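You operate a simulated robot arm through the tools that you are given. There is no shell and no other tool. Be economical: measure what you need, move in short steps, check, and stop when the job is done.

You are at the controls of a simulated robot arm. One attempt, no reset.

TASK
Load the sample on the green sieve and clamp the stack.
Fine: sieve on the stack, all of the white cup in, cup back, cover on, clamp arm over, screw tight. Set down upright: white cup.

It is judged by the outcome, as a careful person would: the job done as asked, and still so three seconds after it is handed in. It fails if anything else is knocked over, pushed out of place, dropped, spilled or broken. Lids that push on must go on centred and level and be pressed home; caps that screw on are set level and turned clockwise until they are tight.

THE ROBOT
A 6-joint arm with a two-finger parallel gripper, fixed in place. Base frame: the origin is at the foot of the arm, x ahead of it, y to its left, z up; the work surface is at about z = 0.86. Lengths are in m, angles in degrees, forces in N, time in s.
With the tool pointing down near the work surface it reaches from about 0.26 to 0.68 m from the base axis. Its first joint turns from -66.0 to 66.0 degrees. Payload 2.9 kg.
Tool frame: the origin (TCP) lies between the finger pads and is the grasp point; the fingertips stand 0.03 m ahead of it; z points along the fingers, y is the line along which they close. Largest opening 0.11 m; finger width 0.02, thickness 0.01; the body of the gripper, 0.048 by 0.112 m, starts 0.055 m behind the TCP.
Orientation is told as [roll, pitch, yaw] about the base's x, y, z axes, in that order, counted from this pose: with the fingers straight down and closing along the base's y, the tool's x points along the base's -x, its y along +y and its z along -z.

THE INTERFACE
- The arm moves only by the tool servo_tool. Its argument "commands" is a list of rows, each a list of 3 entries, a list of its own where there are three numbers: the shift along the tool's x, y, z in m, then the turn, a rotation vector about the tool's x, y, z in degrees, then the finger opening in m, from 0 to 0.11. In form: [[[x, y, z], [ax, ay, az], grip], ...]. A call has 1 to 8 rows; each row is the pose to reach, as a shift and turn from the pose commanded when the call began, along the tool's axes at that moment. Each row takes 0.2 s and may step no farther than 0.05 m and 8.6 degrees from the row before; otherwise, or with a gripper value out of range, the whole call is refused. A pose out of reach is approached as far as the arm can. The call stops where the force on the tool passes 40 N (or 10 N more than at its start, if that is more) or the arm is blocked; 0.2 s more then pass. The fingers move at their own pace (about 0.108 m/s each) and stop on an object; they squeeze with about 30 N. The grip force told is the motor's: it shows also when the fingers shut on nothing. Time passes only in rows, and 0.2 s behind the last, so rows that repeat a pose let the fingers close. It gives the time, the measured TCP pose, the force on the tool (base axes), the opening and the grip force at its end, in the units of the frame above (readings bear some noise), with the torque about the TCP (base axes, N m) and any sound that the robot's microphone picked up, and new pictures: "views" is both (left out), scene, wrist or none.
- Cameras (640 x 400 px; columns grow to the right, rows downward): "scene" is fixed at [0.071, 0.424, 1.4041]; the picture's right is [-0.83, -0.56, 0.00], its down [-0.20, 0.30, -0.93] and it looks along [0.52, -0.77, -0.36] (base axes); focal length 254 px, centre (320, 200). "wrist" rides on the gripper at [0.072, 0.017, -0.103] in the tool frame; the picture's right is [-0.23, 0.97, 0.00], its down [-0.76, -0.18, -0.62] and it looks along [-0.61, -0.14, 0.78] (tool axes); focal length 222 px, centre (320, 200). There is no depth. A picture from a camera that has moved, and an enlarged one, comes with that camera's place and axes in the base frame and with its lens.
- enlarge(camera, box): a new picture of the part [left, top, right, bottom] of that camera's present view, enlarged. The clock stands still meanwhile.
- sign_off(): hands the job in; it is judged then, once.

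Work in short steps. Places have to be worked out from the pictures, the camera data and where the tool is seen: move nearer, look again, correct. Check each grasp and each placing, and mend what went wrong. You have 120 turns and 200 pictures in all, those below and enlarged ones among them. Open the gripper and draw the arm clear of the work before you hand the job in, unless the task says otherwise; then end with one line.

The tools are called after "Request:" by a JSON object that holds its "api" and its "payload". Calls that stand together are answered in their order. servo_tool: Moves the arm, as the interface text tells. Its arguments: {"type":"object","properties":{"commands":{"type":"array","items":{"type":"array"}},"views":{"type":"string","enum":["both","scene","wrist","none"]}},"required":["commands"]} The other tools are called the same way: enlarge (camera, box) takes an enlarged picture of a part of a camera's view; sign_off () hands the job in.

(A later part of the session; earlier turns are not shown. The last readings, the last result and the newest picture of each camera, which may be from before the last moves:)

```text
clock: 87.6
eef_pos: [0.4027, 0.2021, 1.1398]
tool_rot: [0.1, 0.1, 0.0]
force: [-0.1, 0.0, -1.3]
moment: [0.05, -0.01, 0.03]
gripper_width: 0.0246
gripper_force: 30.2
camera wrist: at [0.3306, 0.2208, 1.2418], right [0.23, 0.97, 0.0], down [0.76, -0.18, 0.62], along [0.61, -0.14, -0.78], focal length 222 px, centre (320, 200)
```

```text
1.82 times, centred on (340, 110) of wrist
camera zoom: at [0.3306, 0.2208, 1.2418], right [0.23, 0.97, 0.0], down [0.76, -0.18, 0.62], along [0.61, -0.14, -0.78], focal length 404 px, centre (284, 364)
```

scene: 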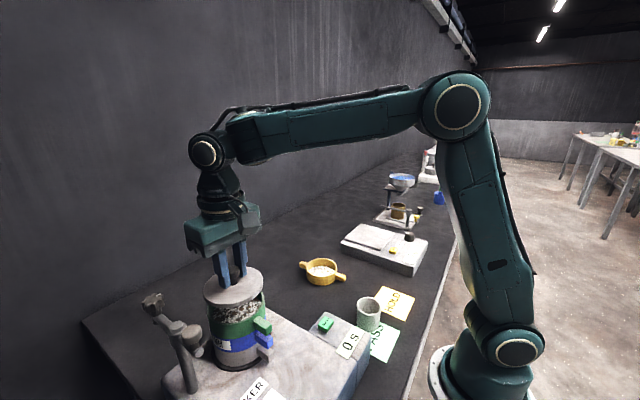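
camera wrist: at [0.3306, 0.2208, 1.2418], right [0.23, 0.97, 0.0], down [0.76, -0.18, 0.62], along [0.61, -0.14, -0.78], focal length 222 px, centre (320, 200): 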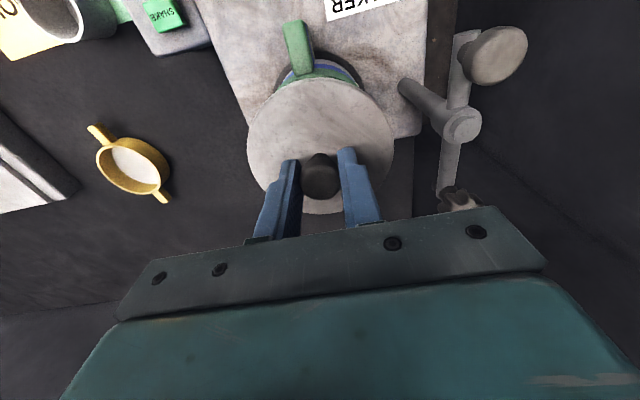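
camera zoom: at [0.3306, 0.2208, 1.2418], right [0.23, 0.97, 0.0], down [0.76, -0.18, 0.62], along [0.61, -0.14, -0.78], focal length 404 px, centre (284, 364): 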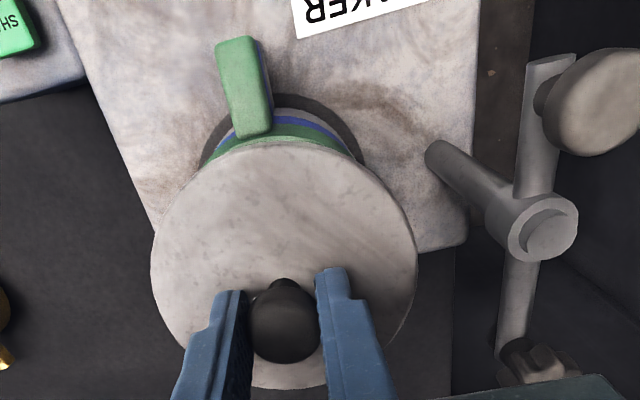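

I zoom in to compare disc and rim more precisely.

Request:
{"api": "enlarge", "payload": {"camera": "scene", "box": [190, 260, 290, 340]}}

Request:
{"api": "enlarge", "payload": {"camera": "wrist", "box": [235, 10, 405, 130]}}

```text
5.00 times, centred on (240, 300) of scene
camera zoom: at [0.071, 0.424, 1.4041], right [-0.83, -0.56, 0.0], down [-0.2, 0.3, -0.93], along [0.52, -0.77, -0.36], focal length 1269 px, centre (720, -300)
```

zoom: 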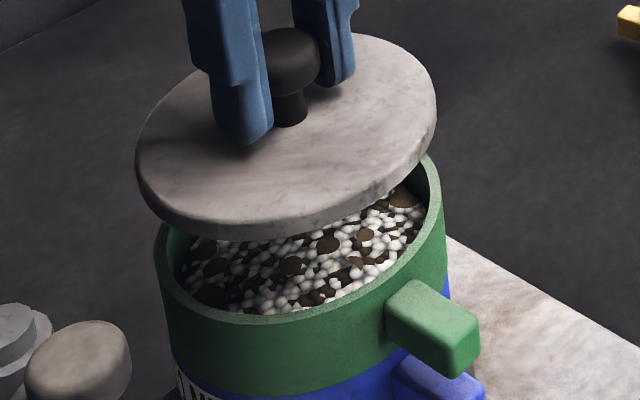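

```text
3.33 times, centred on (320, 70) of wrist
camera zoom: at [0.3306, 0.2208, 1.2418], right [0.23, 0.97, 0.0], down [0.76, -0.18, 0.62], along [0.61, -0.14, -0.78], focal length 740 px, centre (320, 633)
```

zoom: 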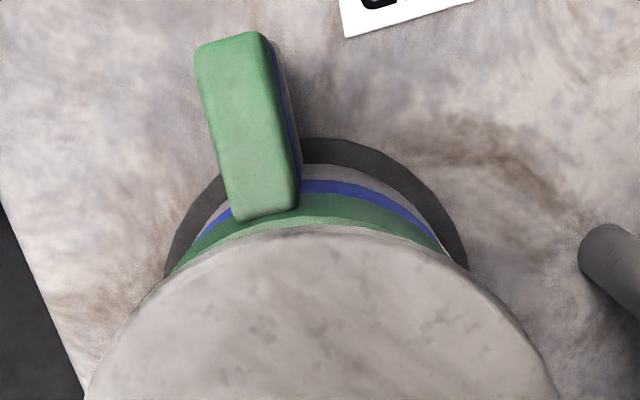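

Both views agree: the disc needs about +6 mm x and -2.5 mm y. Apply and lower 3 cm.

Request:
{"api": "servo_tool", "payload": {"commands": [[[-0.006, -0.0025, 0], [0, 0, 0], 0.015], [[-0.006, -0.0025, 0.015], [0, 0, 0], 0.015], [[-0.006, -0.0025, 0.028], [0, 0, 0], 0.015], [[-0.006, -0.0025, 0.028], [0, 0, 0], 0.015]], "views": "none"}}

Request:
{"api": "enlarge", "payload": {"camera": "scene", "box": [190, 270, 290, 350]}}

Request:
{"api": "enlarge", "payload": {"camera": "wrist", "box": [235, 10, 405, 130]}}

```text
clock: 88.6
eef_pos: [0.4097, 0.2002, 1.1113]
tool_rot: [0.1, 0.1, 0.0]
force: [-0.5, -0.2, -1.0]
moment: [-0.03, 0.02, 0.01]
gripper_width: 0.0244
gripper_force: 29.9
```

```text
5.00 times, centred on (240, 310) of scene
camera zoom: at [0.071, 0.424, 1.4041], right [-0.83, -0.56, 0.0], down [-0.2, 0.3, -0.93], along [0.52, -0.77, -0.36], focal length 1269 px, centre (720, -350)
```

zoom: 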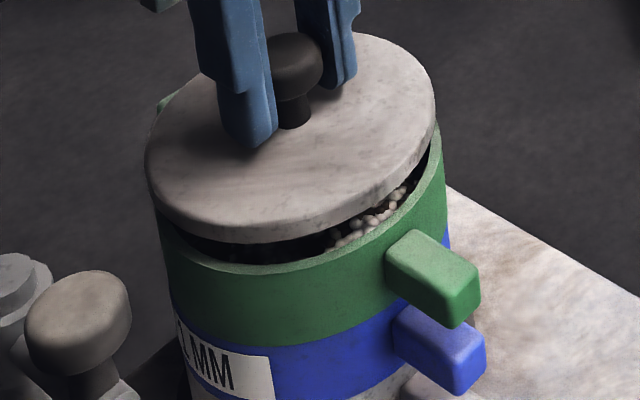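

```text
3.33 times, centred on (320, 70) of wrist
camera zoom: at [0.3373, 0.218, 1.2136], right [0.23, 0.97, 0.0], down [0.76, -0.18, 0.62], along [0.61, -0.14, -0.78], focal length 740 px, centre (320, 633)
```

zoom: 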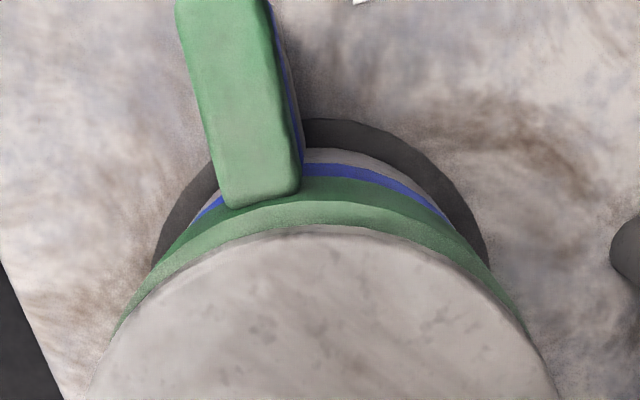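

Well centred now (≈1 mm in both views). Lower gently to contact.

Request:
{"api": "servo_tool", "payload": {"commands": [[[0, 0, 0.003], [0, 0, 0], 0.015], [[0, 0, 0.006], [0, 0, 0], 0.015], [[0, 0, 0.009], [0, 0, 0], 0.015], [[0, 0, 0.0115], [0, 0, 0], 0.015]], "views": "none"}}

Request:
{"api": "enlarge", "payload": {"camera": "scene", "box": [190, 270, 290, 350]}}

```text
clock: 89.6
eef_pos: [0.4094, 0.2006, 1.0988]
tool_rot: [0.1, 0.1, -0.1]
force: [-0.4, 0.7, -1.3]
moment: [-0.01, -0.01, 0.04]
gripper_width: 0.0245
gripper_force: 29.6
```

```text
5.00 times, centred on (240, 310) of scene
camera zoom: at [0.071, 0.424, 1.4041], right [-0.83, -0.56, 0.0], down [-0.2, 0.3, -0.93], along [0.52, -0.77, -0.36], focal length 1269 px, centre (720, -350)
```

zoom: 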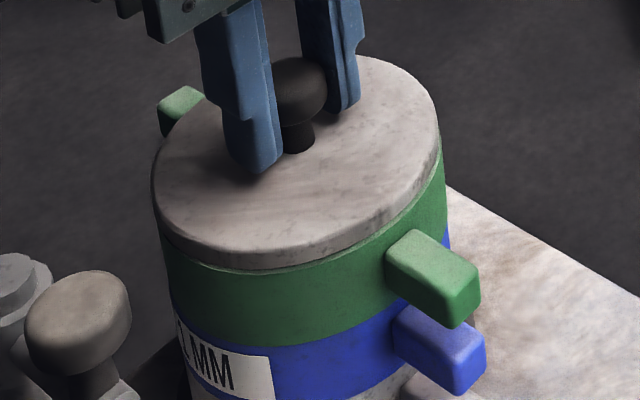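

Almost seated; disc maybe 1 mm to image-left. Trim -1 mm x and go down to contact.

Request:
{"api": "servo_tool", "payload": {"commands": [[[0.001, -0.0005, 0.0], [0, 0, 0], 0.015], [[0.001, -0.0005, 0.0015], [0, 0, 0], 0.015], [[0.001, -0.0005, 0.003], [0, 0, 0], 0.015], [[0.001, -0.0005, 0.0045], [0, 0, 0], 0.015]], "views": "none"}}

Request:
{"api": "enlarge", "payload": {"camera": "scene", "box": [190, 270, 290, 350]}}

```text
clock: 90.6
eef_pos: [0.4081, 0.199, 1.0967]
tool_rot: [0.3, -0.1, 0.1]
force: [-1.5, -3.3, 21.5]
moment: [-0.06, -0.06, -0.01]
gripper_width: 0.0249
gripper_force: 29.9
```

```text
5.00 times, centred on (240, 310) of scene
camera zoom: at [0.0707, 0.4238, 1.4042], right [-0.83, -0.56, 0.0], down [-0.2, 0.3, -0.93], along [0.52, -0.77, -0.36], focal length 1269 px, centre (720, -350)
```

zoom: 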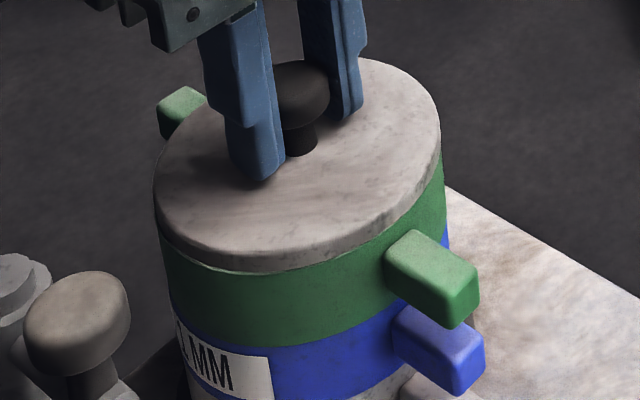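

Resting on the rim with 21 N. Press slightly more, then release.

Request:
{"api": "servo_tool", "payload": {"commands": [[[0, 0, 0.0015], [0, 0, 0], 0.015], [[0, 0, 0.0015], [0, 0, 0], 0.015]], "views": "none"}}

Request:
{"api": "servo_tool", "payload": {"commands": [[[0, 0, 0], [0, 0, 0], 0.03], [[0, 0, 0], [0, 0, 0], 0.05], [[0, 0, 0], [0, 0, 0], 0.06]], "views": "wrist"}}

Request:
{"api": "enlarge", "payload": {"camera": "scene", "box": [190, 270, 290, 350]}}

```text
clock: 91.2
eef_pos: [0.4088, 0.1988, 1.0947]
tool_rot: [0.1, -0.1, 0.0]
force: [2.4, -0.2, 21.9]
moment: [-0.03, -0.17, -0.03]
gripper_width: 0.0244
gripper_force: 29.8
```

```text
clock: 92.0
eef_pos: [0.4072, 0.2, 1.0946]
tool_rot: [0.1, 0.1, 0.0]
force: [-1.2, 5.8, 18.2]
moment: [-0.13, 0.04, 0.02]
gripper_width: 0.0568
gripper_force: 0.1
camera wrist: at [0.3353, 0.2176, 1.1963], right [0.23, 0.97, 0.0], down [0.76, -0.18, 0.62], along [0.61, -0.14, -0.78], focal length 222 px, centre (320, 200)
```

wrist: 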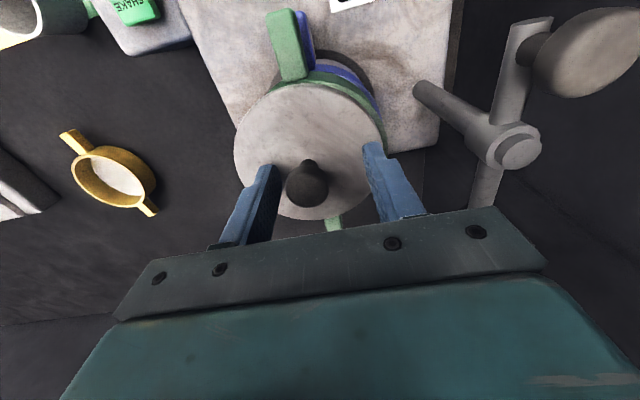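

```text
5.00 times, centred on (240, 310) of scene
camera zoom: at [0.0707, 0.4241, 1.4041], right [-0.83, -0.56, 0.0], down [-0.2, 0.3, -0.93], along [0.52, -0.77, -0.36], focal length 1269 px, centre (720, -350)
```

zoom: 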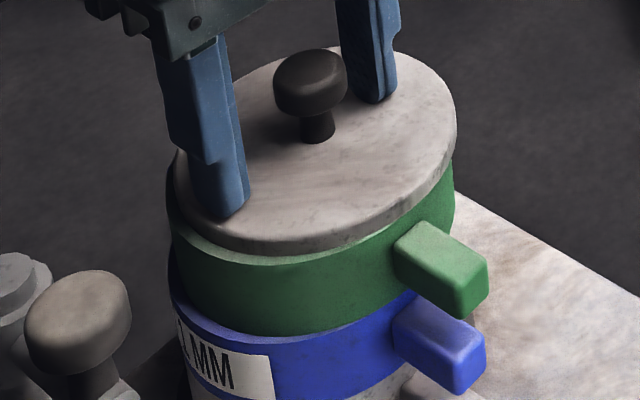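

The stack's upper part has shifted: the fingertips are bearing on the disc (18 N). I lift straight up at once and inspect.

Request:
{"api": "servo_tool", "payload": {"commands": [[[0, 0, -0.01], [0, 0, 0], 0.06], [[0, 0, -0.04], [0, 0, 0], 0.06], [[0, 0, -0.08], [0, 0, 0], 0.06], [[0.02, 0, -0.11], [0, 0, 0], 0.06]]}}

Request:
{"api": "enlarge", "payload": {"camera": "scene", "box": [180, 270, 290, 370]}}

Request:
{"api": "enlarge", "payload": {"camera": "wrist", "box": [220, 20, 440, 210]}}

```text
clock: 93.0
eef_pos: [0.388, 0.1984, 1.2042]
tool_rot: [0.0, 0.0, 0.0]
force: [-0.2, 0.6, 0.6]
moment: [-0.02, 0.01, -0.02]
gripper_width: 0.0601
gripper_force: 0.1
camera wrist: at [0.3157, 0.2169, 1.3065], right [0.23, 0.97, 0.0], down [0.76, -0.18, 0.62], along [0.61, -0.14, -0.78], focal length 222 px, centre (320, 200)
```

scene: 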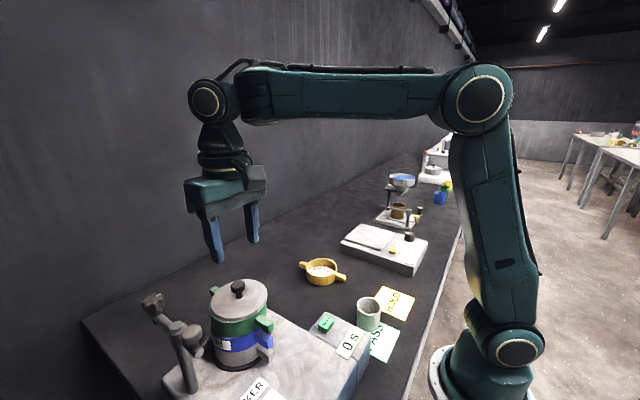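
wrist: 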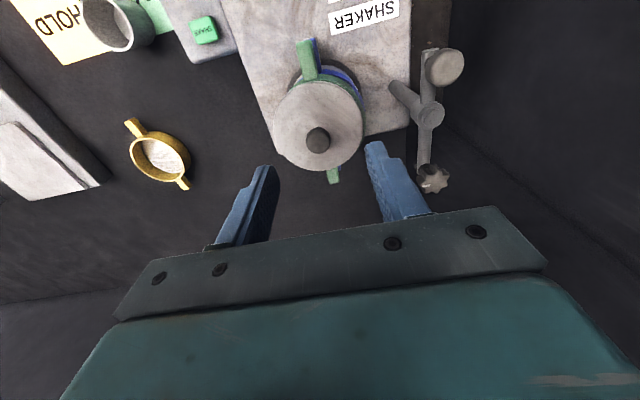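

```text
4.00 times, centred on (235, 320) of scene
camera zoom: at [0.071, 0.424, 1.4041], right [-0.83, -0.56, 0.0], down [-0.2, 0.3, -0.93], along [0.52, -0.77, -0.36], focal length 1015 px, centre (660, -280)
```

zoom: 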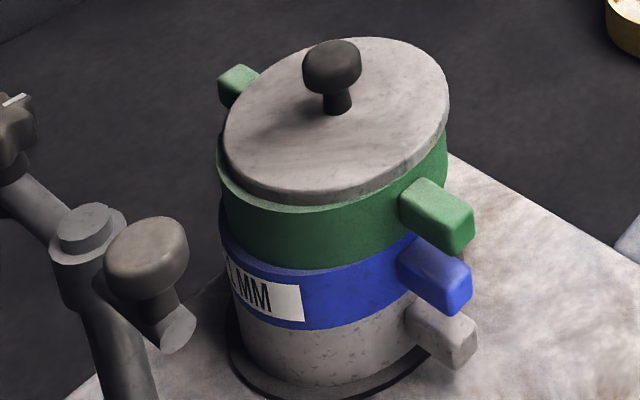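

```text
2.11 times, centred on (330, 115) of wrist
camera zoom: at [0.3157, 0.2169, 1.3065], right [0.23, 0.97, 0.0], down [0.76, -0.18, 0.62], along [0.61, -0.14, -0.78], focal length 468 px, centre (299, 379)
```

zoom: 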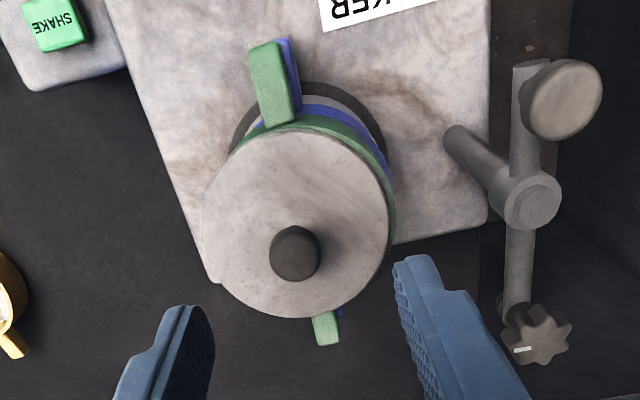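

The green sieve slid ~5 mm toward -y with the cover (layers rest flat, nothing spilled, blue unmoved). I'll straddle the ring again with the open gripper, close on it (which centres ring and cover together), and shift it back.

Request:
{"api": "servo_tool", "payload": {"commands": [[[-0.01, -0.0024, 0.0], [0, 0, 0], 0.11], [[-0.019, -0.0024, 0.02], [0, 0, 0], 0.11], [[-0.019, -0.0024, 0.05], [0, 0, 0], 0.11], [[-0.019, -0.0024, 0.09], [0, 0, 0], 0.11], [[-0.019, -0.0024, 0.09], [0, 0, 0], 0.11]], "views": "wrist"}}

Request:
{"api": "enlarge", "payload": {"camera": "scene", "box": [180, 250, 290, 350]}}

```text
clock: 94.2
eef_pos: [0.407, 0.1954, 1.1138]
tool_rot: [0.1, 0.0, 0.0]
force: [0.8, 0.6, 0.5]
moment: [-0.05, -0.01, -0.01]
gripper_width: 0.1099
gripper_force: 0.2
camera wrist: at [0.3345, 0.2135, 1.216], right [0.23, 0.97, 0.0], down [0.76, -0.18, 0.62], along [0.61, -0.14, -0.78], focal length 222 px, centre (320, 200)
```

wrist: 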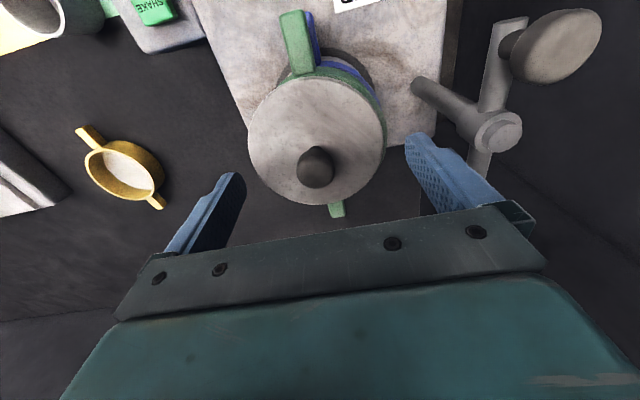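

```text
4.00 times, centred on (235, 300) of scene
camera zoom: at [0.071, 0.424, 1.4041], right [-0.83, -0.56, 0.0], down [-0.2, 0.3, -0.93], along [0.52, -0.77, -0.36], focal length 1015 px, centre (660, -200)
```

zoom: 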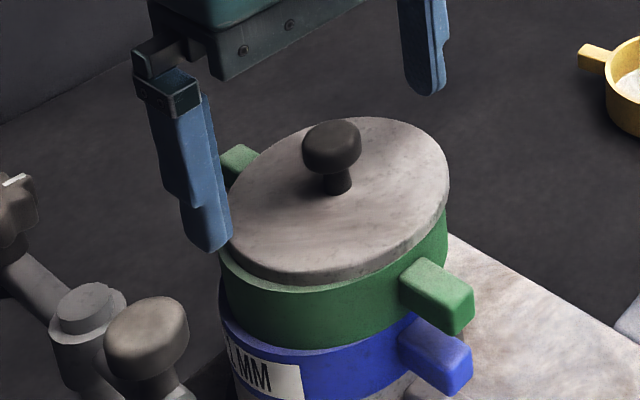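

Both fingers clear the disc by a few mm. Descend to the ring.

Request:
{"api": "servo_tool", "payload": {"commands": [[[0, 0, 0.015], [0, 0, 0], 0.11], [[0, 0, 0.03], [0, 0, 0], 0.11], [[0, 0, 0.042], [0, 0, 0], 0.11], [[0, 0, 0.049], [0, 0, 0], 0.11]], "views": "none"}}

Request:
{"api": "enlarge", "payload": {"camera": "scene", "box": [180, 260, 290, 360]}}

```text
clock: 95.2
eef_pos: [0.4062, 0.1968, 1.0639]
tool_rot: [0.1, 0.1, 0.0]
force: [0.5, -0.5, -0.1]
moment: [-0.03, 0.02, -0.01]
gripper_width: 0.1099
gripper_force: 0.0
```

```text
4.00 times, centred on (235, 310) of scene
camera zoom: at [0.071, 0.424, 1.4041], right [-0.83, -0.56, 0.0], down [-0.2, 0.3, -0.93], along [0.52, -0.77, -0.36], focal length 1015 px, centre (660, -240)
```

zoom: 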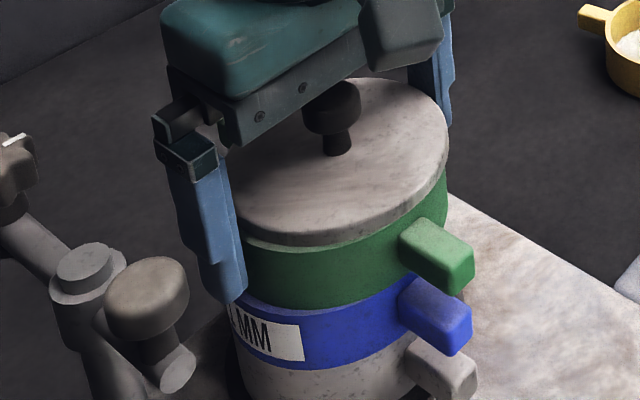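

Fingers straddle ring and cover. Close on it (it centres on the hand), then move +4.5 mm in y.

Request:
{"api": "servo_tool", "payload": {"commands": [[[0, 0, 0], [0, 0, 0], 0.104], [[0, 0, 0], [0, 0, 0], 0.098], [[0, 0, 0], [0, 0, 0], 0.095], [[0, 0, 0], [0, 0, 0], 0.095]], "views": "none"}}

Request:
{"api": "servo_tool", "payload": {"commands": [[[0, 0.0015, 0], [0, 0, 0], 0.095], [[0, 0.003, 0], [0, 0, 0], 0.095], [[0, 0.0045, 0], [0, 0, 0], 0.095], [[0, 0.0045, 0], [0, 0, 0], 0.095]], "views": "wrist"}}

Request:
{"api": "enlarge", "payload": {"camera": "scene", "box": [180, 260, 290, 360]}}

Request:
{"api": "enlarge", "payload": {"camera": "wrist", "box": [260, 0, 380, 100]}}

```text
clock: 96.2
eef_pos: [0.4075, 0.1971, 1.0644]
tool_rot: [0.1, 0.1, 0.1]
force: [0.6, -0.5, 1.1]
moment: [-0.03, 0.02, 0.01]
gripper_width: 0.1005
gripper_force: 29.9
```

```text
clock: 97.2
eef_pos: [0.4061, 0.2014, 1.0642]
tool_rot: [0.0, 0.1, 0.0]
force: [-0.3, -1.2, -0.1]
moment: [-0.06, -0.02, 0.01]
gripper_width: 0.1005
gripper_force: 30.2
camera wrist: at [0.3345, 0.2195, 1.1674], right [0.23, 0.97, 0.0], down [0.76, -0.18, 0.62], along [0.61, -0.14, -0.78], focal length 222 px, centre (320, 200)
```

wrist: 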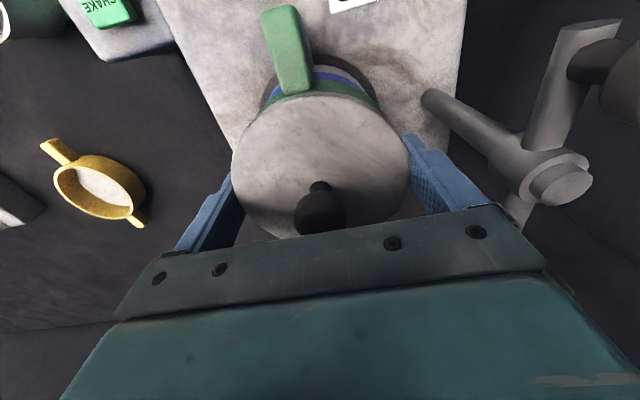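

```text
4.00 times, centred on (235, 310) of scene
camera zoom: at [0.071, 0.424, 1.4041], right [-0.83, -0.56, 0.0], down [-0.2, 0.3, -0.93], along [0.52, -0.77, -0.36], focal length 1015 px, centre (660, -240)
```

zoom: 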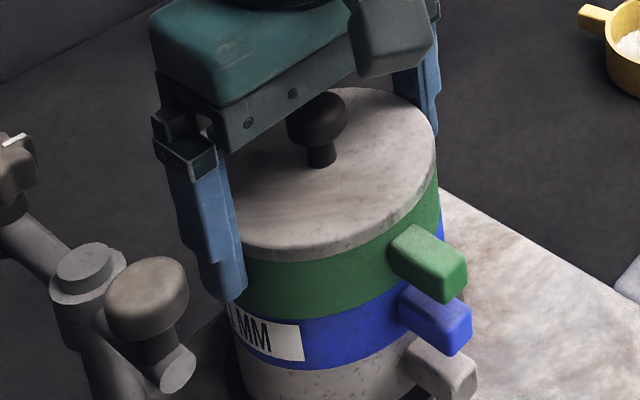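

```text
4.00 times, centred on (320, 50) of wrist
camera zoom: at [0.3345, 0.2195, 1.1674], right [0.23, 0.97, 0.0], down [0.76, -0.18, 0.62], along [0.61, -0.14, -0.78], focal length 888 px, centre (320, 800)
```

zoom: 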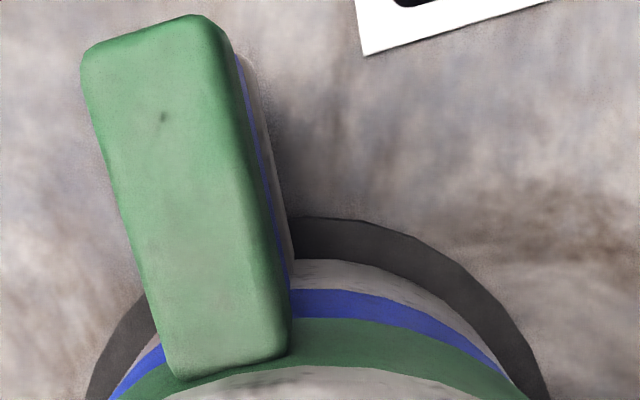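

Ring is back in line (about 1 mm over); I nudge -1 mm y, release sideways, and rise.

Request:
{"api": "servo_tool", "payload": {"commands": [[[0, -0.001, 0], [0, 0, 0], 0.095], [[0, -0.001, 0], [0, 0, 0], 0.104], [[0, -0.001, 0], [0, 0, 0], 0.11], [[0, -0.001, 0], [0, 0, 0], 0.11], [[0, -0.001, -0.03], [0, 0, 0], 0.11], [[0, -0.001, -0.07], [0, 0, 0], 0.11], [[0.01, -0.001, -0.11], [0, 0, 0], 0.11]], "views": "wrist"}}

Request:
{"api": "enlarge", "payload": {"camera": "scene", "box": [180, 270, 290, 370]}}

Request:
{"api": "enlarge", "payload": {"camera": "wrist", "box": [240, 0, 460, 200]}}

```text
clock: 98.8
eef_pos: [0.3973, 0.1997, 1.1754]
tool_rot: [0.0, 0.0, 0.0]
force: [-0.6, 0.2, 0.0]
moment: [-0.03, -0.01, 0.01]
gripper_width: 0.1101
gripper_force: 0.1
camera wrist: at [0.3252, 0.2169, 1.277], right [0.23, 0.97, 0.0], down [0.76, -0.18, 0.62], along [0.6, -0.14, -0.78], focal length 222 px, centre (320, 200)
```

wrist: 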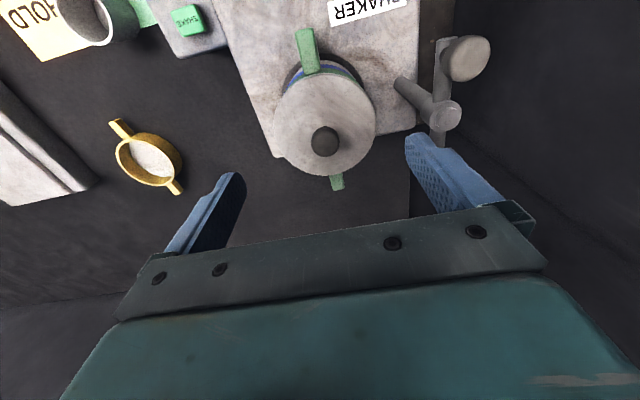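

```text
4.00 times, centred on (235, 320) of scene
camera zoom: at [0.071, 0.424, 1.4041], right [-0.83, -0.56, 0.0], down [-0.2, 0.3, -0.93], along [0.52, -0.77, -0.36], focal length 1015 px, centre (660, -280)
```

zoom: 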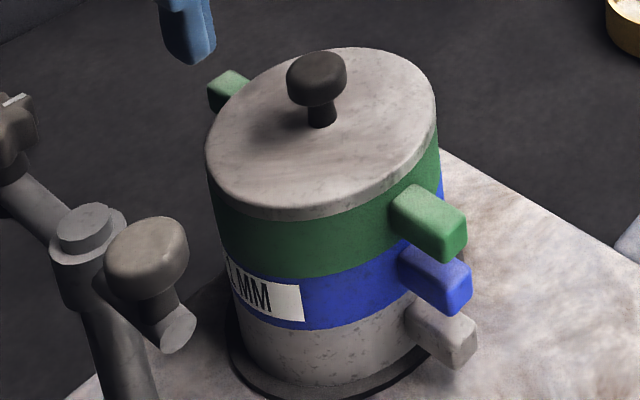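

```text
2.00 times, centred on (350, 100) of wrist
camera zoom: at [0.3252, 0.2169, 1.277], right [0.23, 0.97, 0.0], down [0.76, -0.18, 0.62], along [0.6, -0.14, -0.78], focal length 444 px, centre (260, 400)
```

zoom: 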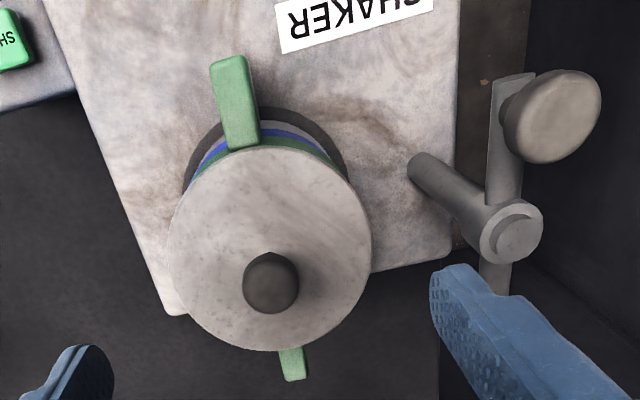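

Stack and cover are aligned again, level and flush. Now the clamp: I close the gripper and move to look at it.

Request:
{"api": "servo_tool", "payload": {"commands": [[[0.02, 0.01, -0.015], [0, 0, 0], 0.08], [[0.04, 0.02, -0.03], [0, 0, 0], 0.05], [[0.05, 0.04, -0.03], [0, 0, 0], 0.04], [[0.05, 0.06, -0.03], [0, 0, 0], 0.04]], "views": "wrist"}}

Request:
{"api": "enlarge", "payload": {"camera": "wrist", "box": [230, 0, 470, 160]}}

Request:
{"api": "enlarge", "payload": {"camera": "scene", "box": [135, 280, 245, 400]}}

```text
clock: 99.8
eef_pos: [0.3444, 0.261, 1.204]
tool_rot: [0.2, 0.0, 0.1]
force: [0.6, 0.2, 0.6]
moment: [-0.04, -0.02, -0.01]
gripper_width: 0.0401
gripper_force: 0.0
camera wrist: at [0.2737, 0.2783, 1.3072], right [0.23, 0.97, 0.0], down [0.76, -0.18, 0.62], along [0.61, -0.14, -0.78], focal length 222 px, centre (320, 200)
```

wrist: 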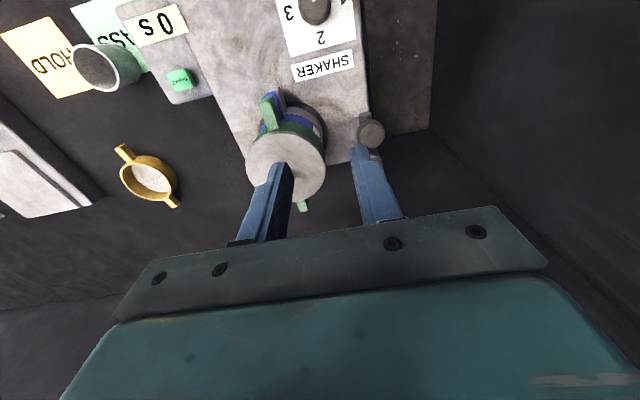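

```text
2.50 times, centred on (350, 80) of wrist
camera zoom: at [0.2737, 0.2783, 1.3072], right [0.23, 0.97, 0.0], down [0.76, -0.18, 0.62], along [0.61, -0.14, -0.78], focal length 555 px, centre (245, 500)
```

zoom: 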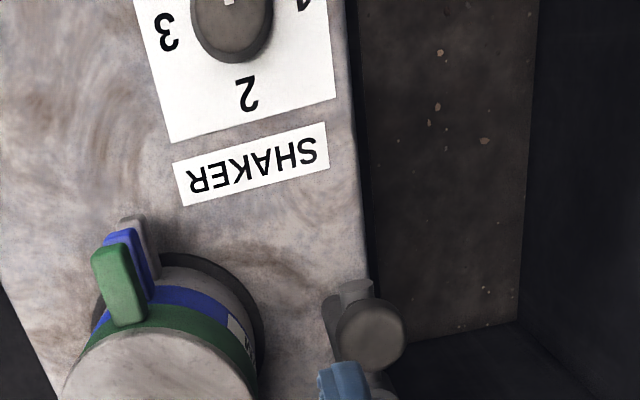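

```text
3.33 times, centred on (190, 340) of scene
camera zoom: at [0.071, 0.424, 1.4041], right [-0.83, -0.56, 0.0], down [-0.2, 0.3, -0.93], along [0.52, -0.77, -0.36], focal length 846 px, centre (753, -267)
```

zoom: 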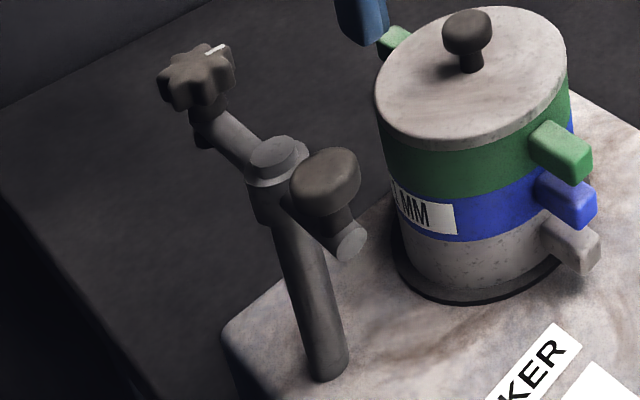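

The clamp: post pivot near (0.412, 0.307), star screw at (0.477, 0.309) pointing +x, round handle knob at (0.368, 0.307, 1.10). I'll grip the round knob and swing it 90° so that the star end comes over the cover. First hover over it.

Request:
{"api": "servo_tool", "payload": {"commands": [[[-0.012, 0.023, 0.0], [0, 0, 0], 0.06], [[-0.0236, 0.046, 0.015], [0, 0, 0], 0.06], [[-0.0236, 0.046, 0.044], [0, 0, 0], 0.06], [[-0.0236, 0.046, 0.044], [0, 0, 0], 0.06]], "views": "wrist"}}

Request:
{"api": "enlarge", "payload": {"camera": "scene", "box": [130, 240, 250, 360]}}

Request:
{"api": "enlarge", "payload": {"camera": "wrist", "box": [220, 40, 440, 220]}}

```text
clock: 100.8
eef_pos: [0.3695, 0.3057, 1.1613]
tool_rot: [0.0, 0.1, 0.0]
force: [0.0, 0.0, -0.3]
moment: [0.0, -0.02, 0.0]
gripper_width: 0.0597
gripper_force: 0.1
camera wrist: at [0.2976, 0.324, 1.263], right [0.23, 0.97, 0.0], down [0.76, -0.18, 0.62], along [0.61, -0.14, -0.78], focal length 222 px, centre (320, 200)
```

wrist: 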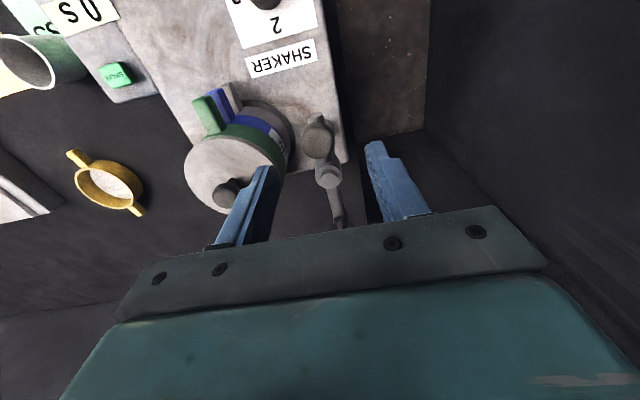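

```text
3.33 times, centred on (190, 300) of scene
camera zoom: at [0.071, 0.424, 1.4041], right [-0.83, -0.56, 0.0], down [-0.2, 0.3, -0.93], along [0.52, -0.77, -0.36], focal length 846 px, centre (753, -133)
```

zoom: 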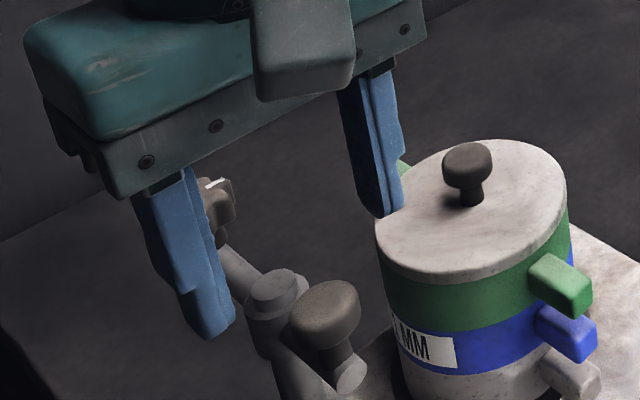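

```text
2.22 times, centred on (330, 130) of wrist
camera zoom: at [0.2976, 0.324, 1.263], right [0.23, 0.97, 0.0], down [0.76, -0.18, 0.62], along [0.61, -0.14, -0.78], focal length 494 px, centre (298, 356)
```

zoom: 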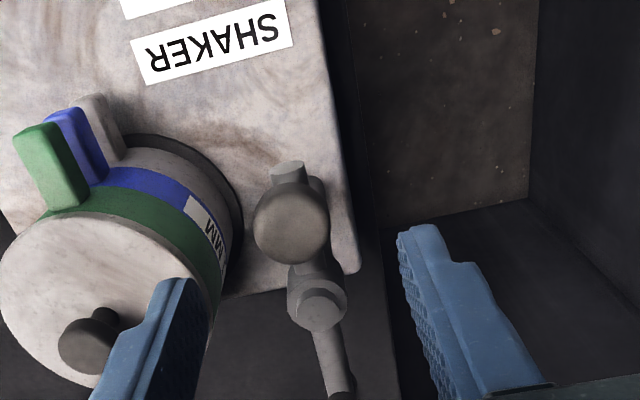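

Knob at about (0.367, 0.306). Descend to put the fingertips around it (tips ≈1.09) and close.

Request:
{"api": "servo_tool", "payload": {"commands": [[[0.002, 0.0005, 0.015], [0, 0, 0], 0.06], [[0.002, 0.0005, 0.03], [0, 0, 0], 0.06], [[0.002, 0.0005, 0.042], [0, 0, 0], 0.06], [[0.002, 0.0005, 0.042], [0, 0, 0], 0.04], [[0.002, 0.0005, 0.042], [0, 0, 0], 0.02], [[0.002, 0.0005, 0.042], [0, 0, 0], 0.02]], "views": "wrist"}}

Request:
{"api": "enlarge", "payload": {"camera": "scene", "box": [130, 240, 250, 360]}}

```text
clock: 102.2
eef_pos: [0.3679, 0.3078, 1.118]
tool_rot: [-0.1, 0.2, 0.0]
force: [-2.5, -1.4, -3.7]
moment: [-0.05, -0.15, -0.04]
gripper_width: 0.0255
gripper_force: 44.8
camera wrist: at [0.2962, 0.3248, 1.221], right [0.23, 0.97, 0.0], down [0.76, -0.18, 0.62], along [0.61, -0.14, -0.78], focal length 222 px, centre (320, 200)
```

wrist: 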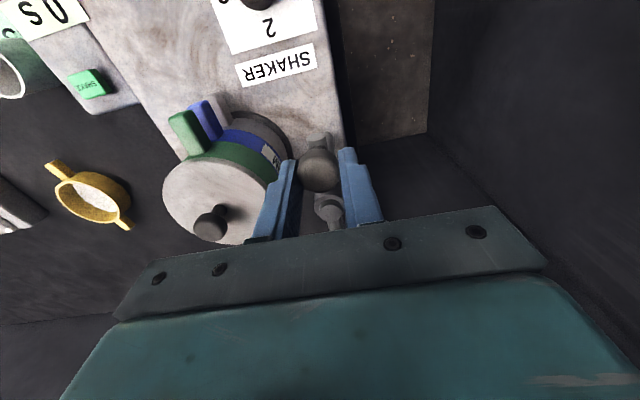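

```text
3.33 times, centred on (190, 300) of scene
camera zoom: at [0.071, 0.424, 1.4041], right [-0.83, -0.56, 0.0], down [-0.2, 0.3, -0.93], along [0.52, -0.77, -0.36], focal length 846 px, centre (753, -133)
```

zoom: 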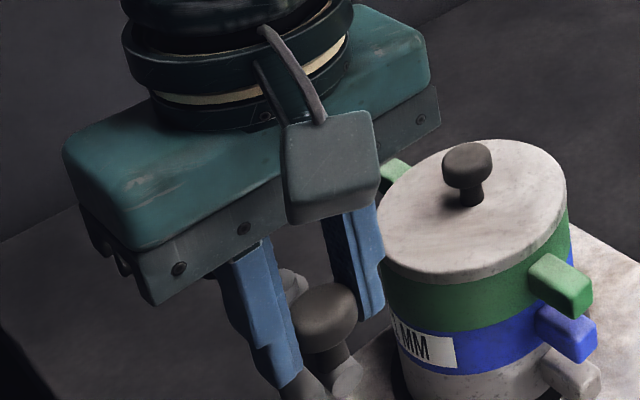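

Held. Swing it along an arc (radius ≈45 mm about the post), first 45°.

Request:
{"api": "servo_tool", "payload": {"commands": [[[-0.0004, 0.0058, 0], [0, 0, 0], 0.02], [[-0.0015, 0.0116, 0], [0, 0, 0], 0.02], [[-0.0034, 0.0172, 0], [0, 0, 0], 0.02], [[-0.006, 0.0225, 0], [0, 0, 0], 0.02], [[-0.0093, 0.0274, 0], [0, 0, 0], 0.02], [[-0.0132, 0.0318, 0], [0, 0, 0], 0.02]], "views": "wrist"}}

Request:
{"api": "enlarge", "payload": {"camera": "scene", "box": [130, 240, 250, 360]}}

```text
clock: 103.6
eef_pos: [0.3806, 0.3387, 1.1191]
tool_rot: [0.0, 0.1, 0.0]
force: [-3.1, -13.7, 0.9]
moment: [-0.23, 0.48, -0.42]
gripper_width: 0.0253
gripper_force: 44.7
camera wrist: at [0.3094, 0.3563, 1.2212], right [0.23, 0.97, 0.0], down [0.76, -0.18, 0.62], along [0.61, -0.14, -0.78], focal length 222 px, centre (320, 200)
```

wrist: 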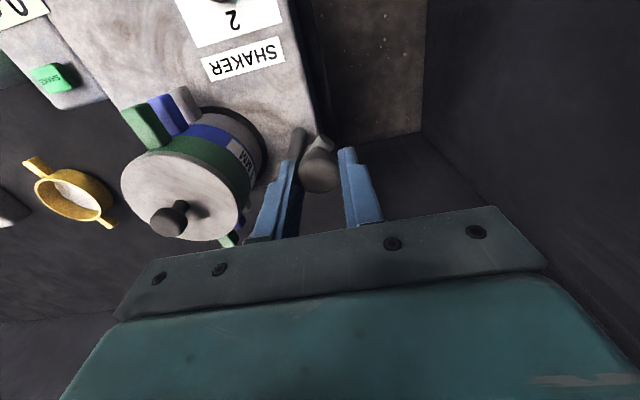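

```text
3.33 times, centred on (190, 300) of scene
camera zoom: at [0.0709, 0.4236, 1.4042], right [-0.83, -0.56, 0.0], down [-0.2, 0.3, -0.93], along [0.52, -0.77, -0.36], focal length 846 px, centre (753, -133)
```

zoom: 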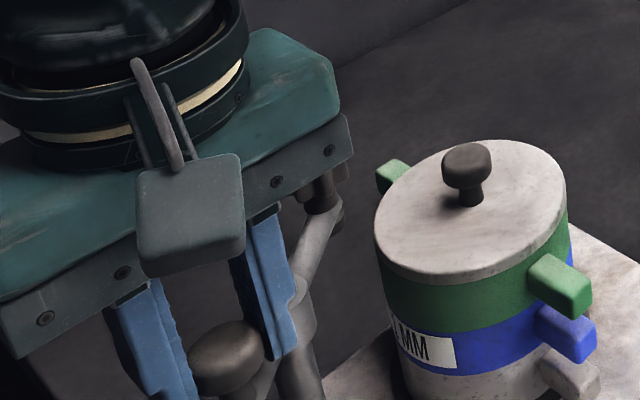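

It swings. Continue the arc to 90°.

Request:
{"api": "servo_tool", "payload": {"commands": [[[-0.0045, 0.0039, 0], [0, 0, 0], 0.02], [[-0.0093, 0.0072, 0], [0, 0, 0], 0.02], [[-0.0146, 0.0098, 0], [0, 0, 0], 0.02], [[-0.0202, 0.0117, 0], [0, 0, 0], 0.02], [[-0.026, 0.0128, 0], [0, 0, 0], 0.02], [[-0.0318, 0.0132, 0], [0, 0, 0], 0.02]], "views": "wrist"}}

Request:
{"api": "enlarge", "payload": {"camera": "scene", "box": [130, 240, 270, 370]}}

```text
clock: 105.0
eef_pos: [0.4123, 0.3503, 1.1191]
tool_rot: [-0.1, 0.4, 0.0]
force: [-10.0, -23.7, -1.4]
moment: [-0.42, -0.12, -0.32]
gripper_width: 0.0251
gripper_force: 45.3
camera wrist: at [0.3406, 0.3686, 1.2215], right [0.23, 0.97, 0.0], down [0.76, -0.18, 0.62], along [0.6, -0.14, -0.78], focal length 222 px, centre (320, 200)
```

wrist: 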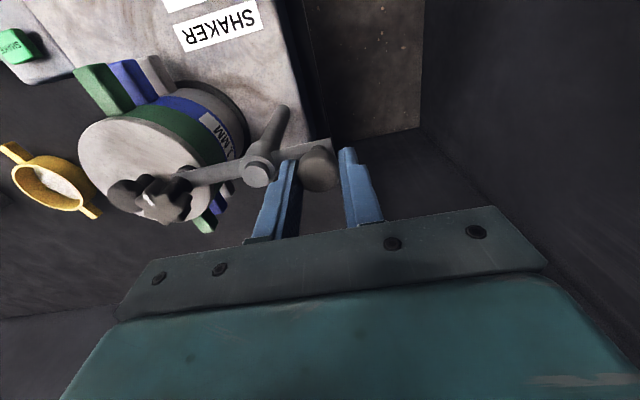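

```text
3.08 times, centred on (200, 305) of scene
camera zoom: at [0.0707, 0.4233, 1.4044], right [-0.83, -0.56, 0.0], down [-0.2, 0.3, -0.93], along [0.52, -0.77, -0.36], focal length 781 px, centre (689, -123)
```

zoom: 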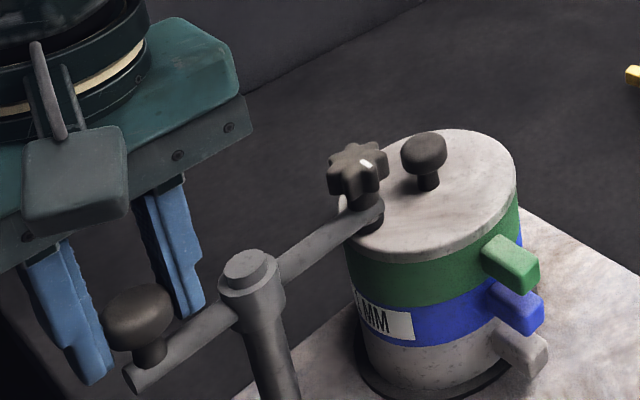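

The star screw is now over the cover in line with its knob. Release the handle and rise.

Request:
{"api": "servo_tool", "payload": {"commands": [[[0, -0.001, 0], [0, 0, 0], 0.035], [[0, -0.001, 0], [0, 0, 0], 0.055], [[0, -0.001, 0], [0, 0, 0], 0.06], [[0, -0.001, -0.03], [0, 0, 0], 0.06], [[0, -0.001, -0.07], [0, 0, 0], 0.06], [[0.02, -0.03, -0.09], [0, 0, 0], 0.06], [[0.035, -0.06, -0.09], [0, 0, 0], 0.06]], "views": "wrist"}}

Request:
{"api": "enlarge", "payload": {"camera": "scene", "box": [150, 260, 280, 370]}}

Request:
{"api": "enlarge", "payload": {"camera": "wrist", "box": [180, 20, 400, 220]}}

```text
clock: 106.6
eef_pos: [0.3791, 0.2909, 1.2097]
tool_rot: [0.0, 0.0, 0.0]
force: [0.2, 0.6, 0.5]
moment: [0.0, 0.03, 0.01]
gripper_width: 0.06
gripper_force: 0.1
camera wrist: at [0.3063, 0.3086, 1.3114], right [0.23, 0.97, 0.0], down [0.76, -0.18, 0.62], along [0.61, -0.14, -0.78], focal length 222 px, centre (320, 200)
```

wrist: 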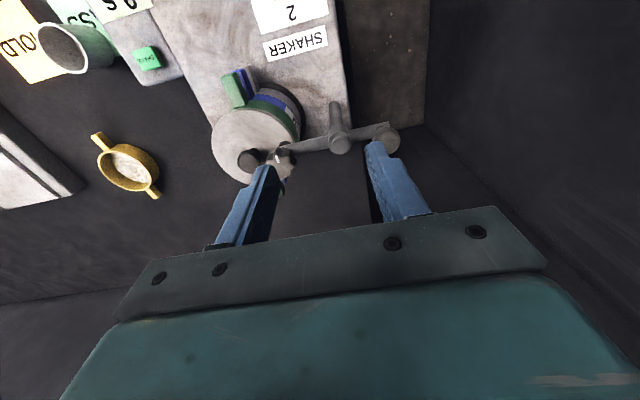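

```text
3.64 times, centred on (215, 315) of scene
camera zoom: at [0.071, 0.424, 1.4041], right [-0.83, -0.56, 0.0], down [-0.2, 0.3, -0.93], along [0.52, -0.77, -0.36], focal length 923 px, centre (702, -218)
```

zoom: 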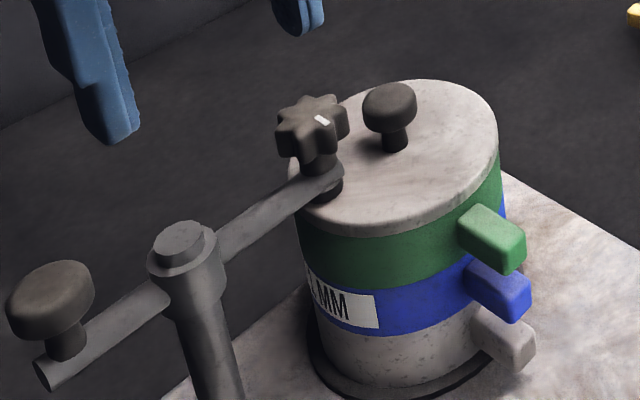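

```text
2.00 times, centred on (290, 120) of wrist
camera zoom: at [0.3063, 0.3086, 1.3114], right [0.23, 0.97, 0.0], down [0.76, -0.18, 0.62], along [0.61, -0.14, -0.78], focal length 444 px, centre (380, 360)
```

zoom: 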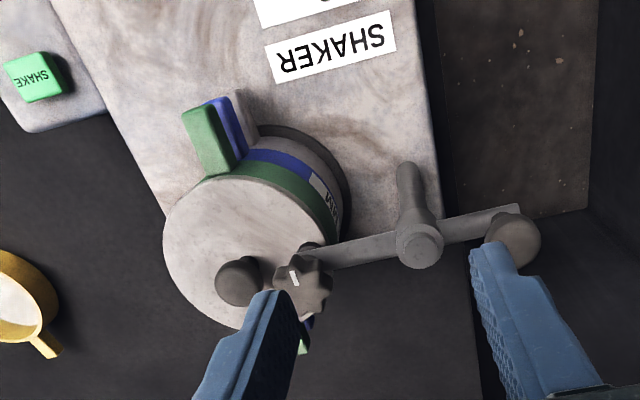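

The clamp arm is over the cover with its foot on it. Now the star screw at about (0.412, 0.2425, 1.10): hover over it and pre-turn the hand by +60° to have a clockwise stroke available.

Request:
{"api": "servo_tool", "payload": {"commands": [[[-0.004, -0.006, 0], [0, 0, -7.5], 0.06], [[-0.008, -0.012, 0], [0, 0, -15], 0.06], [[-0.012, -0.018, 0], [0, 0, -22.5], 0.06], [[-0.016, -0.024, 0], [0, 0, -30], 0.06], [[-0.02, -0.03, 0], [0, 0, -37.5], 0.06], [[-0.024, -0.036, 0], [0, 0, -45], 0.06], [[-0.028, -0.042, 0.005], [0, 0, -52.5], 0.06], [[-0.033, -0.0484, 0.01], [0, 0, -60], 0.06]], "views": "wrist"}}

Request:
{"api": "enlarge", "payload": {"camera": "wrist", "box": [220, 60, 420, 230]}}

Request:
{"api": "enlarge", "payload": {"camera": "scene", "box": [170, 230, 290, 340]}}

```text
clock: 108.4
eef_pos: [0.4122, 0.2438, 1.198]
tool_rot: [0.2, 0.0, 60.2]
force: [0.1, 0.9, -0.2]
moment: [-0.03, -0.03, -0.03]
gripper_width: 0.0599
gripper_force: 0.1
camera wrist: at [0.3611, 0.1901, 1.3005], right [-0.73, 0.68, 0.0], down [0.53, 0.57, 0.62], along [0.42, 0.46, -0.78], focal length 222 px, centre (320, 200)
```

wrist: 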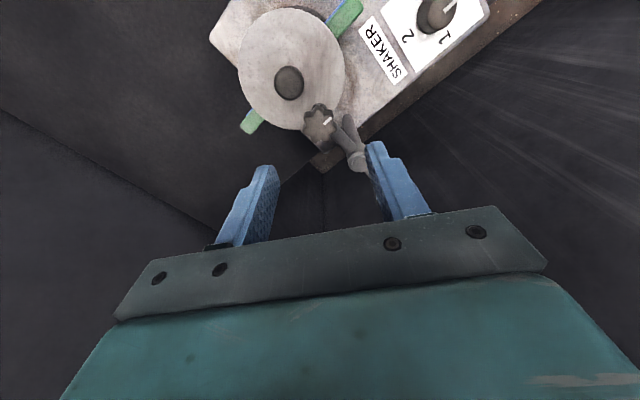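

```text
2.35 times, centred on (320, 145) of wrist
camera zoom: at [0.3611, 0.1901, 1.3005], right [-0.73, 0.68, 0.0], down [0.53, 0.57, 0.62], along [0.42, 0.46, -0.78], focal length 523 px, centre (320, 329)
```

zoom: 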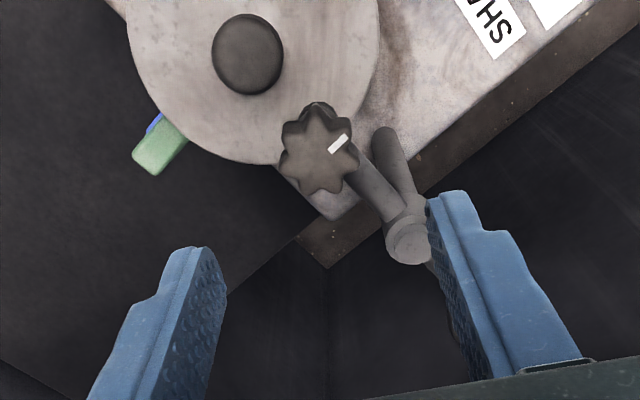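

```text
3.64 times, centred on (230, 285) of scene
camera zoom: at [0.071, 0.424, 1.4041], right [-0.83, -0.56, 0.0], down [-0.2, 0.3, -0.93], along [0.52, -0.77, -0.36], focal length 923 px, centre (647, -109)
```

zoom: 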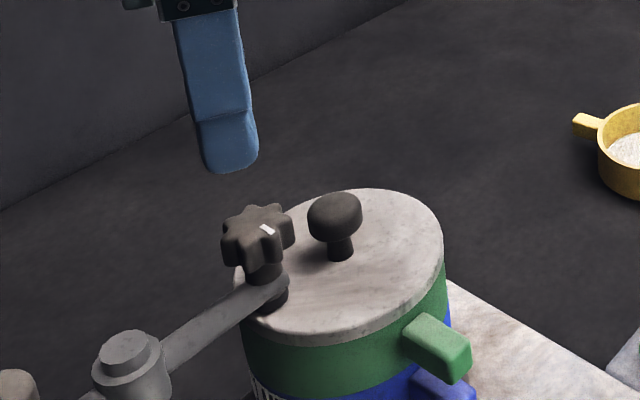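

Star top centre at (0.409, 0.242, 1.104). Align, lower to tips ≈1.094 (above lid knob and arm) and close on the star.

Request:
{"api": "servo_tool", "payload": {"commands": [[[0.0029, 0.0022, 0.03], [0, 0, 0], 0.06], [[0.0029, 0.0022, 0.055], [0, 0, 0], 0.06], [[0.0029, 0.0022, 0.074], [0, 0, 0], 0.06], [[0.0029, 0.0022, 0.074], [0, 0, 0], 0.04], [[0.0029, 0.0022, 0.074], [0, 0, 0], 0.02], [[0.0029, 0.0022, 0.074], [0, 0, 0], 0.02]], "views": "wrist"}}

Request:
{"api": "enlarge", "payload": {"camera": "scene", "box": [170, 250, 290, 360]}}

```text
clock: 109.8
eef_pos: [0.4089, 0.2412, 1.1263]
tool_rot: [0.0, -0.2, 59.9]
force: [19.9, -13.8, -5.1]
moment: [0.11, -1.29, -0.05]
gripper_width: 0.0312
gripper_force: 45.0
camera wrist: at [0.3589, 0.1877, 1.2272], right [-0.73, 0.69, 0.0], down [0.54, 0.57, 0.63], along [0.43, 0.45, -0.78], focal length 222 px, centre (320, 200)
```

wrist: 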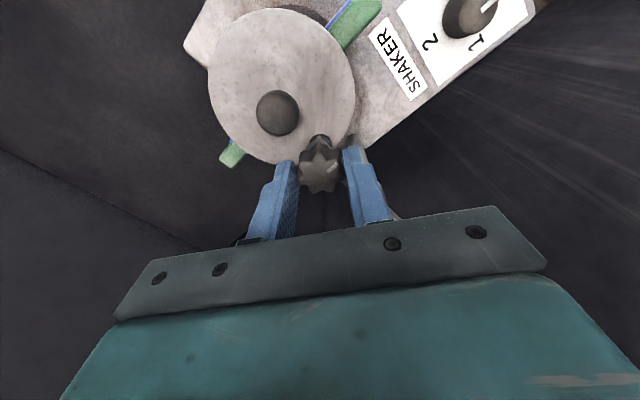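

```text
3.64 times, centred on (230, 305) of scene
camera zoom: at [0.0717, 0.4236, 1.4042], right [-0.83, -0.56, 0.0], down [-0.2, 0.3, -0.93], along [0.52, -0.77, -0.36], focal length 923 px, centre (647, -182)
```

zoom: 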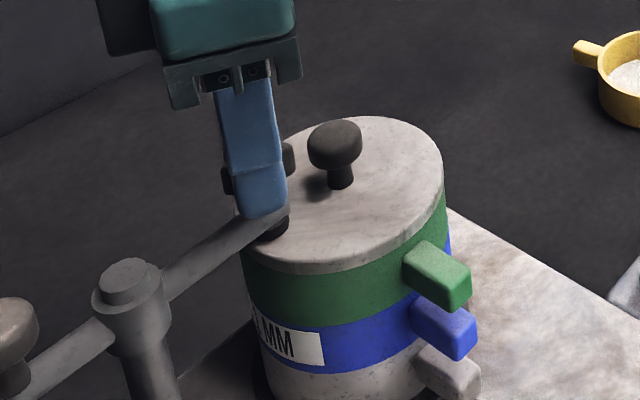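

Gripped, with a 24 N side load along the closing axis; I shift the hand to relieve it before turning.

Request:
{"api": "servo_tool", "payload": {"commands": [[[0, -0.001, 0], [0, 0, 0], 0.02], [[0, -0.002, 0], [0, 0, 0], 0.02]], "views": "none"}}

```text
clock: 110.4
eef_pos: [0.4105, 0.2417, 1.1252]
tool_rot: [0.2, 0.0, 60.1]
force: [13.0, -14.2, 2.0]
moment: [0.01, -1.03, -0.03]
gripper_width: 0.0309
gripper_force: 44.8
```

Ease a further 4 mm and start turning clockwise (64°), reading torque.

Request:
{"api": "servo_tool", "payload": {"commands": [[[0, -0.002, 0], [0, 0, 0], 0.02], [[0, -0.004, 0], [0, 0, 8.5], 0.02], [[0, -0.004, 0], [0, 0, 17], 0.02], [[0, -0.004, 0], [0, 0, 25.5], 0.02], [[0, -0.004, 0], [0, 0, 34], 0.02], [[0, -0.004, 0], [0, 0, 42.5], 0.02], [[0, -0.004, 0], [0, 0, 51], 0.02], [[0, -0.004, 0], [0, 0, 59.5], 0.02]], "views": "wrist"}}

Request:
{"api": "enlarge", "payload": {"camera": "scene", "box": [170, 250, 290, 360]}}

```text
clock: 112.2
eef_pos: [0.414, 0.2402, 1.1245]
tool_rot: [0.1, -0.2, 0.6]
force: [-2.3, 26.1, 6.7]
moment: [0.39, -0.27, 0.02]
gripper_width: 0.0312
gripper_force: 45.1
camera wrist: at [0.3407, 0.2579, 1.2273], right [0.22, 0.98, 0.0], down [0.76, -0.17, 0.62], along [0.61, -0.13, -0.78], focal length 222 px, centre (320, 200)
```

wrist: 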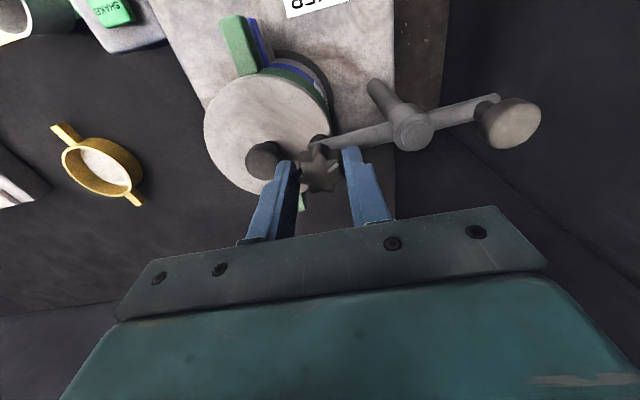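

```text
3.64 times, centred on (230, 305) of scene
camera zoom: at [0.0708, 0.4248, 1.4039], right [-0.83, -0.56, 0.0], down [-0.2, 0.3, -0.93], along [0.52, -0.77, -0.36], focal length 923 px, centre (647, -182)
```

zoom: 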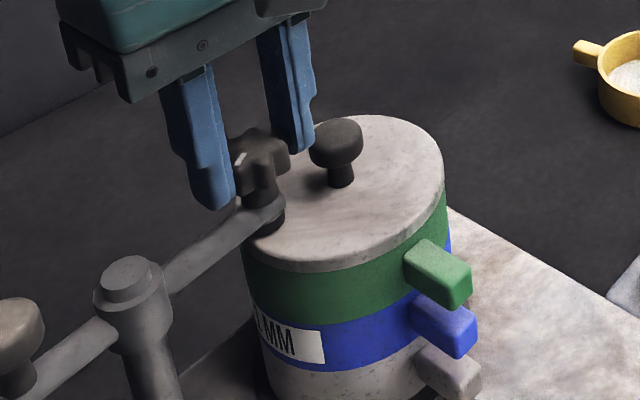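

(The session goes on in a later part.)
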